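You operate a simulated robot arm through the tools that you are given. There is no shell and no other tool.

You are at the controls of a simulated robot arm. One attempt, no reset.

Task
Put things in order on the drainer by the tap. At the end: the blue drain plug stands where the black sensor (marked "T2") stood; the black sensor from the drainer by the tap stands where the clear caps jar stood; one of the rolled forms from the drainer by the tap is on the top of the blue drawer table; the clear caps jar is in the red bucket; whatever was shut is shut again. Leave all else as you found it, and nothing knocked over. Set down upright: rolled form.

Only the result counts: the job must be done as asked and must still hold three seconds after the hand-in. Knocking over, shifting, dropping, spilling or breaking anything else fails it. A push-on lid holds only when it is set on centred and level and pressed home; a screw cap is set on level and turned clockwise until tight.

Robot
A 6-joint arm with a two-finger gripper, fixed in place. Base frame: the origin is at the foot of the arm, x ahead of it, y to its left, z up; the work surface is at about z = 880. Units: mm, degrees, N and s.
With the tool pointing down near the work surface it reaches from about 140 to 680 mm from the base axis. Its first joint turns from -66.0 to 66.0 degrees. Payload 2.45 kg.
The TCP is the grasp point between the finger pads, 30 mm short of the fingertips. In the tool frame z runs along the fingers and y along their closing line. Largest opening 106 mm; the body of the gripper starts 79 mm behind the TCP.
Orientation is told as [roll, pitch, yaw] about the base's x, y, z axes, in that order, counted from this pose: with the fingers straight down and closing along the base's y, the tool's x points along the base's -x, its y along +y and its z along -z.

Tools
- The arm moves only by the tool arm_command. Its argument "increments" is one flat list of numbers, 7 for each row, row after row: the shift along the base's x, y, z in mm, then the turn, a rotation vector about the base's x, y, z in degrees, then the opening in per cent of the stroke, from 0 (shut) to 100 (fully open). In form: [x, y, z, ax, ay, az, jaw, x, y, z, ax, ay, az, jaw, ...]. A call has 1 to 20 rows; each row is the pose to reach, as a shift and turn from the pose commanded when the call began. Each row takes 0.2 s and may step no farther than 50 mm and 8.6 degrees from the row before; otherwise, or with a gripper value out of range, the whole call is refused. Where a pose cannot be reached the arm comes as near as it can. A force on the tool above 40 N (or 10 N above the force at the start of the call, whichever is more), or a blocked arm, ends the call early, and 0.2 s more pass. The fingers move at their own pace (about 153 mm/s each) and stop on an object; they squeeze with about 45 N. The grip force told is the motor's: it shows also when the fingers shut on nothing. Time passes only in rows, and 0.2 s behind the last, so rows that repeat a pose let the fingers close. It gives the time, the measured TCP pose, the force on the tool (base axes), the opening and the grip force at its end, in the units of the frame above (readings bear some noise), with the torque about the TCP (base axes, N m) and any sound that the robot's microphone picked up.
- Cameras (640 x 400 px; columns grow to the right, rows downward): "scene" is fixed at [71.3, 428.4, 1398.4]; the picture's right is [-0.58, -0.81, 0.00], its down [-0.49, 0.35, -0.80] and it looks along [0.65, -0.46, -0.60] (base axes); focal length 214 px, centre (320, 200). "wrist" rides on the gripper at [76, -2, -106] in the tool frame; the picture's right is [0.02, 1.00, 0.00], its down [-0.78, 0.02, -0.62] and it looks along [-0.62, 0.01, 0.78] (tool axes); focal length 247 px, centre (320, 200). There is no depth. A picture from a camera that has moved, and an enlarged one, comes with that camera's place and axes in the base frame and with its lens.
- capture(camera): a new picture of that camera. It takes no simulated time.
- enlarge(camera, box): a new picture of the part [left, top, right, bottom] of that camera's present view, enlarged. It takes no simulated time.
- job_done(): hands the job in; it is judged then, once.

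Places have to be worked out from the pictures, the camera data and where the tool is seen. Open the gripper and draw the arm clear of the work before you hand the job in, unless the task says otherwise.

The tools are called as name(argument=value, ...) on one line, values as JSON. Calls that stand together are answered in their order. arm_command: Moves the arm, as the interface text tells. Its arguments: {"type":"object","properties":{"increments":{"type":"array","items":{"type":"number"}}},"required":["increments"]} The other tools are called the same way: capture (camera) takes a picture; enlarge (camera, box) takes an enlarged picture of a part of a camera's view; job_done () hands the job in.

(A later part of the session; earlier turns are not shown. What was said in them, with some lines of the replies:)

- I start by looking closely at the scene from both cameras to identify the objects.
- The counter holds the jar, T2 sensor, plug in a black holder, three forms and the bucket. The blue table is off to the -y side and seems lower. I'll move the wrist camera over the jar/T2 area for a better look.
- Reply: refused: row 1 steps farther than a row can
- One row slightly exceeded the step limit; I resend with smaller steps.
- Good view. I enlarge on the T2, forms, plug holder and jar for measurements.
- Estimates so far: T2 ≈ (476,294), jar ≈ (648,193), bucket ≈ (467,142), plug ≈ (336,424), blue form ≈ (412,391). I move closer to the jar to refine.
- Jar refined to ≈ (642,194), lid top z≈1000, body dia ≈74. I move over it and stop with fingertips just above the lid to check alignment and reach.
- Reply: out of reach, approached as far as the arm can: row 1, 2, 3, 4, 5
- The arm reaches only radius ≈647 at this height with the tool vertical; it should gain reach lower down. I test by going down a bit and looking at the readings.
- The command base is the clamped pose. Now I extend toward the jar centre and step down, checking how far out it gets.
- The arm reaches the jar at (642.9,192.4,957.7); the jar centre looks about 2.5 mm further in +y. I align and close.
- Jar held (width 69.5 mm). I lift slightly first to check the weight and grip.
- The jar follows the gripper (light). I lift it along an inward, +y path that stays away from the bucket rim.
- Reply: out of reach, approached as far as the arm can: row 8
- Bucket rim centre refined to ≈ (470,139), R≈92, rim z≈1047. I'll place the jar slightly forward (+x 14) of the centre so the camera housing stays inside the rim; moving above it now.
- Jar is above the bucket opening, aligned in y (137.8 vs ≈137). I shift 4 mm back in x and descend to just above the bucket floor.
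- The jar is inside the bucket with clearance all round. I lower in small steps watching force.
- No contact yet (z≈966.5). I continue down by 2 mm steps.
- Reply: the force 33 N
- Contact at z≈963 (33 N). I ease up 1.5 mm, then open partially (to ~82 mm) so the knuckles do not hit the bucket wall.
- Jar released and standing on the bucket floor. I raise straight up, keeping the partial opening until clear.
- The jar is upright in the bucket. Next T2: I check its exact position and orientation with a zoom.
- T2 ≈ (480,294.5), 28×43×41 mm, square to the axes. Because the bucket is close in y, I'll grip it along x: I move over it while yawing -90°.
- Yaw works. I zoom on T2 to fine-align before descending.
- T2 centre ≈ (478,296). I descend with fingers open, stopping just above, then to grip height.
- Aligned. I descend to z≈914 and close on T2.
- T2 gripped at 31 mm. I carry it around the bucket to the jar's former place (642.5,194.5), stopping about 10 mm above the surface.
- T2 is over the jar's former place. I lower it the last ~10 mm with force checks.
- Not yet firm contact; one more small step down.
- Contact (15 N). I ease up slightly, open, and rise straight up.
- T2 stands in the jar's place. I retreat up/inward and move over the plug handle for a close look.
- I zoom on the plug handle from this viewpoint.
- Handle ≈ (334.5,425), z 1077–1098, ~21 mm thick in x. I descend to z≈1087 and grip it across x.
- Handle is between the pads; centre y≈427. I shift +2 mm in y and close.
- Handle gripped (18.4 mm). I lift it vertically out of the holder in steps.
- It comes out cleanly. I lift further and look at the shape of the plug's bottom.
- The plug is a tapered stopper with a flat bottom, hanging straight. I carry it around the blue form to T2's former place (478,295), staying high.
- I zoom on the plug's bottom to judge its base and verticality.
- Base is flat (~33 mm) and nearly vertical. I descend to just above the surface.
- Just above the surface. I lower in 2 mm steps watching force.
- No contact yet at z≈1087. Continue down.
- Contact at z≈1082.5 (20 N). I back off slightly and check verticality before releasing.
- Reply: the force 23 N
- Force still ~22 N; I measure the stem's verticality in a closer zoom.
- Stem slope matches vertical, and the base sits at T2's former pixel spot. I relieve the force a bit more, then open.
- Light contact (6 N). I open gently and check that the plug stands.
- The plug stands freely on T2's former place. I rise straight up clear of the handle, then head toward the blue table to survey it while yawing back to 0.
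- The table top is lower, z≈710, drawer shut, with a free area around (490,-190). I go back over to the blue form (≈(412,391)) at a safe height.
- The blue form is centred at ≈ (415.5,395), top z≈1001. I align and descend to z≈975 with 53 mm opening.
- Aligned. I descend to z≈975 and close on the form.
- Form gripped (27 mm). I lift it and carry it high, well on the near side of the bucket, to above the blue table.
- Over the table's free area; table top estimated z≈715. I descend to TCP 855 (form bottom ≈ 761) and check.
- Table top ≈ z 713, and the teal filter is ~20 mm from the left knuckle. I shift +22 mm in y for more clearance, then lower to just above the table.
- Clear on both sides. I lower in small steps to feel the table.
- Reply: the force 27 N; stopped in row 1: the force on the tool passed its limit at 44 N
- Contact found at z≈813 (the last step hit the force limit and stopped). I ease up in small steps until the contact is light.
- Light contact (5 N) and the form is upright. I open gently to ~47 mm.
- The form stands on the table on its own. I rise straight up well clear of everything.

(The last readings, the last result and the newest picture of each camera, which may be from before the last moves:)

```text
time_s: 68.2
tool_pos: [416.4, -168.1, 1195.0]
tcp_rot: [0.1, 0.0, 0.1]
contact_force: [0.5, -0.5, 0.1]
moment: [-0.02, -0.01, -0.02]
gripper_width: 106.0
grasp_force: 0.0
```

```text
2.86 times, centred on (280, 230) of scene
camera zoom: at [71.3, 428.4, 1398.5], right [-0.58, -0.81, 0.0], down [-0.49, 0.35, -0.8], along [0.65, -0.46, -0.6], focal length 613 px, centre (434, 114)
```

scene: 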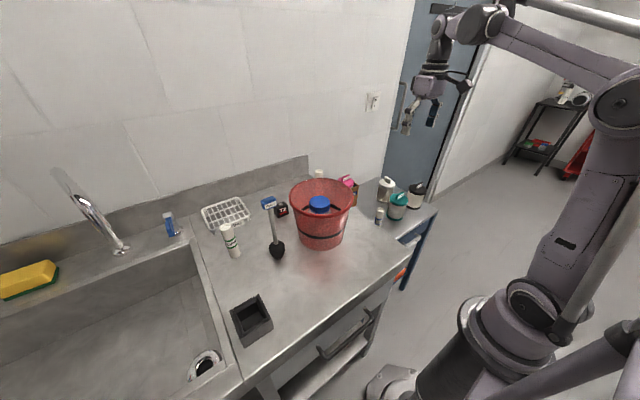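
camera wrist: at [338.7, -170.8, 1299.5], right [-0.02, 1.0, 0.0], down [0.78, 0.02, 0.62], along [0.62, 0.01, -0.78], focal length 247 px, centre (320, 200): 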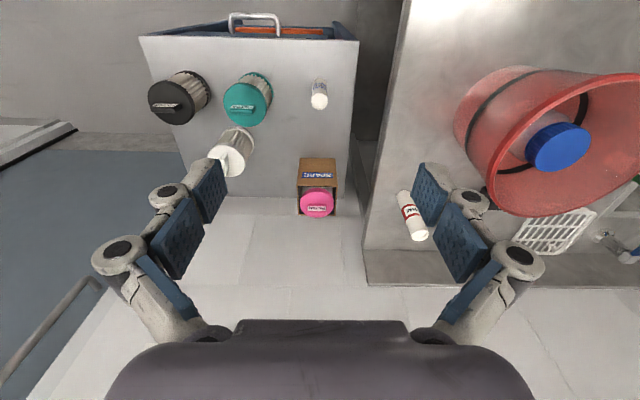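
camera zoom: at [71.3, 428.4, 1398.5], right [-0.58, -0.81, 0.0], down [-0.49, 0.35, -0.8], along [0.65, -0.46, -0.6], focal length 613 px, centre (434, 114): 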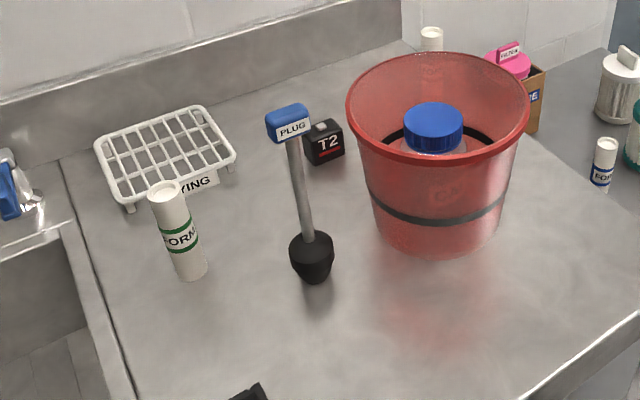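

All placements check out: jar upright in the bucket, T2 on the jar's former spot, plug standing on T2's former spot, blue form upright on the blue table. Nothing else has moved and nothing was opened. The gripper is open and clear, so I hand in.

job_done()

```text
The job is handed in.
```

The job is handed in, and everything was in place in the last pictures before hand-in.

- **Clear caps jar:** upright inside the red bucket, with its lid still on.
- **Black T2 sensor:** standing where the jar stood, at about (643, 195).
- **Blue drain plug:** standing upright on its flat base where T2 stood, at about (478, 294). It had stood on its own for over 20 seconds.
- **Rolled form:** the blue-banded one, upright on the blue drawer table in the clear area beside the teal filter.

I opened nothing, so nothing needed shutting again. No other object looked moved or knocked over. I left the gripper open, raised clear of the work.

While setting the form down, one step pressed to 44 N and stopped the arm. I eased off to light contact before letting go, and the form stayed upright.
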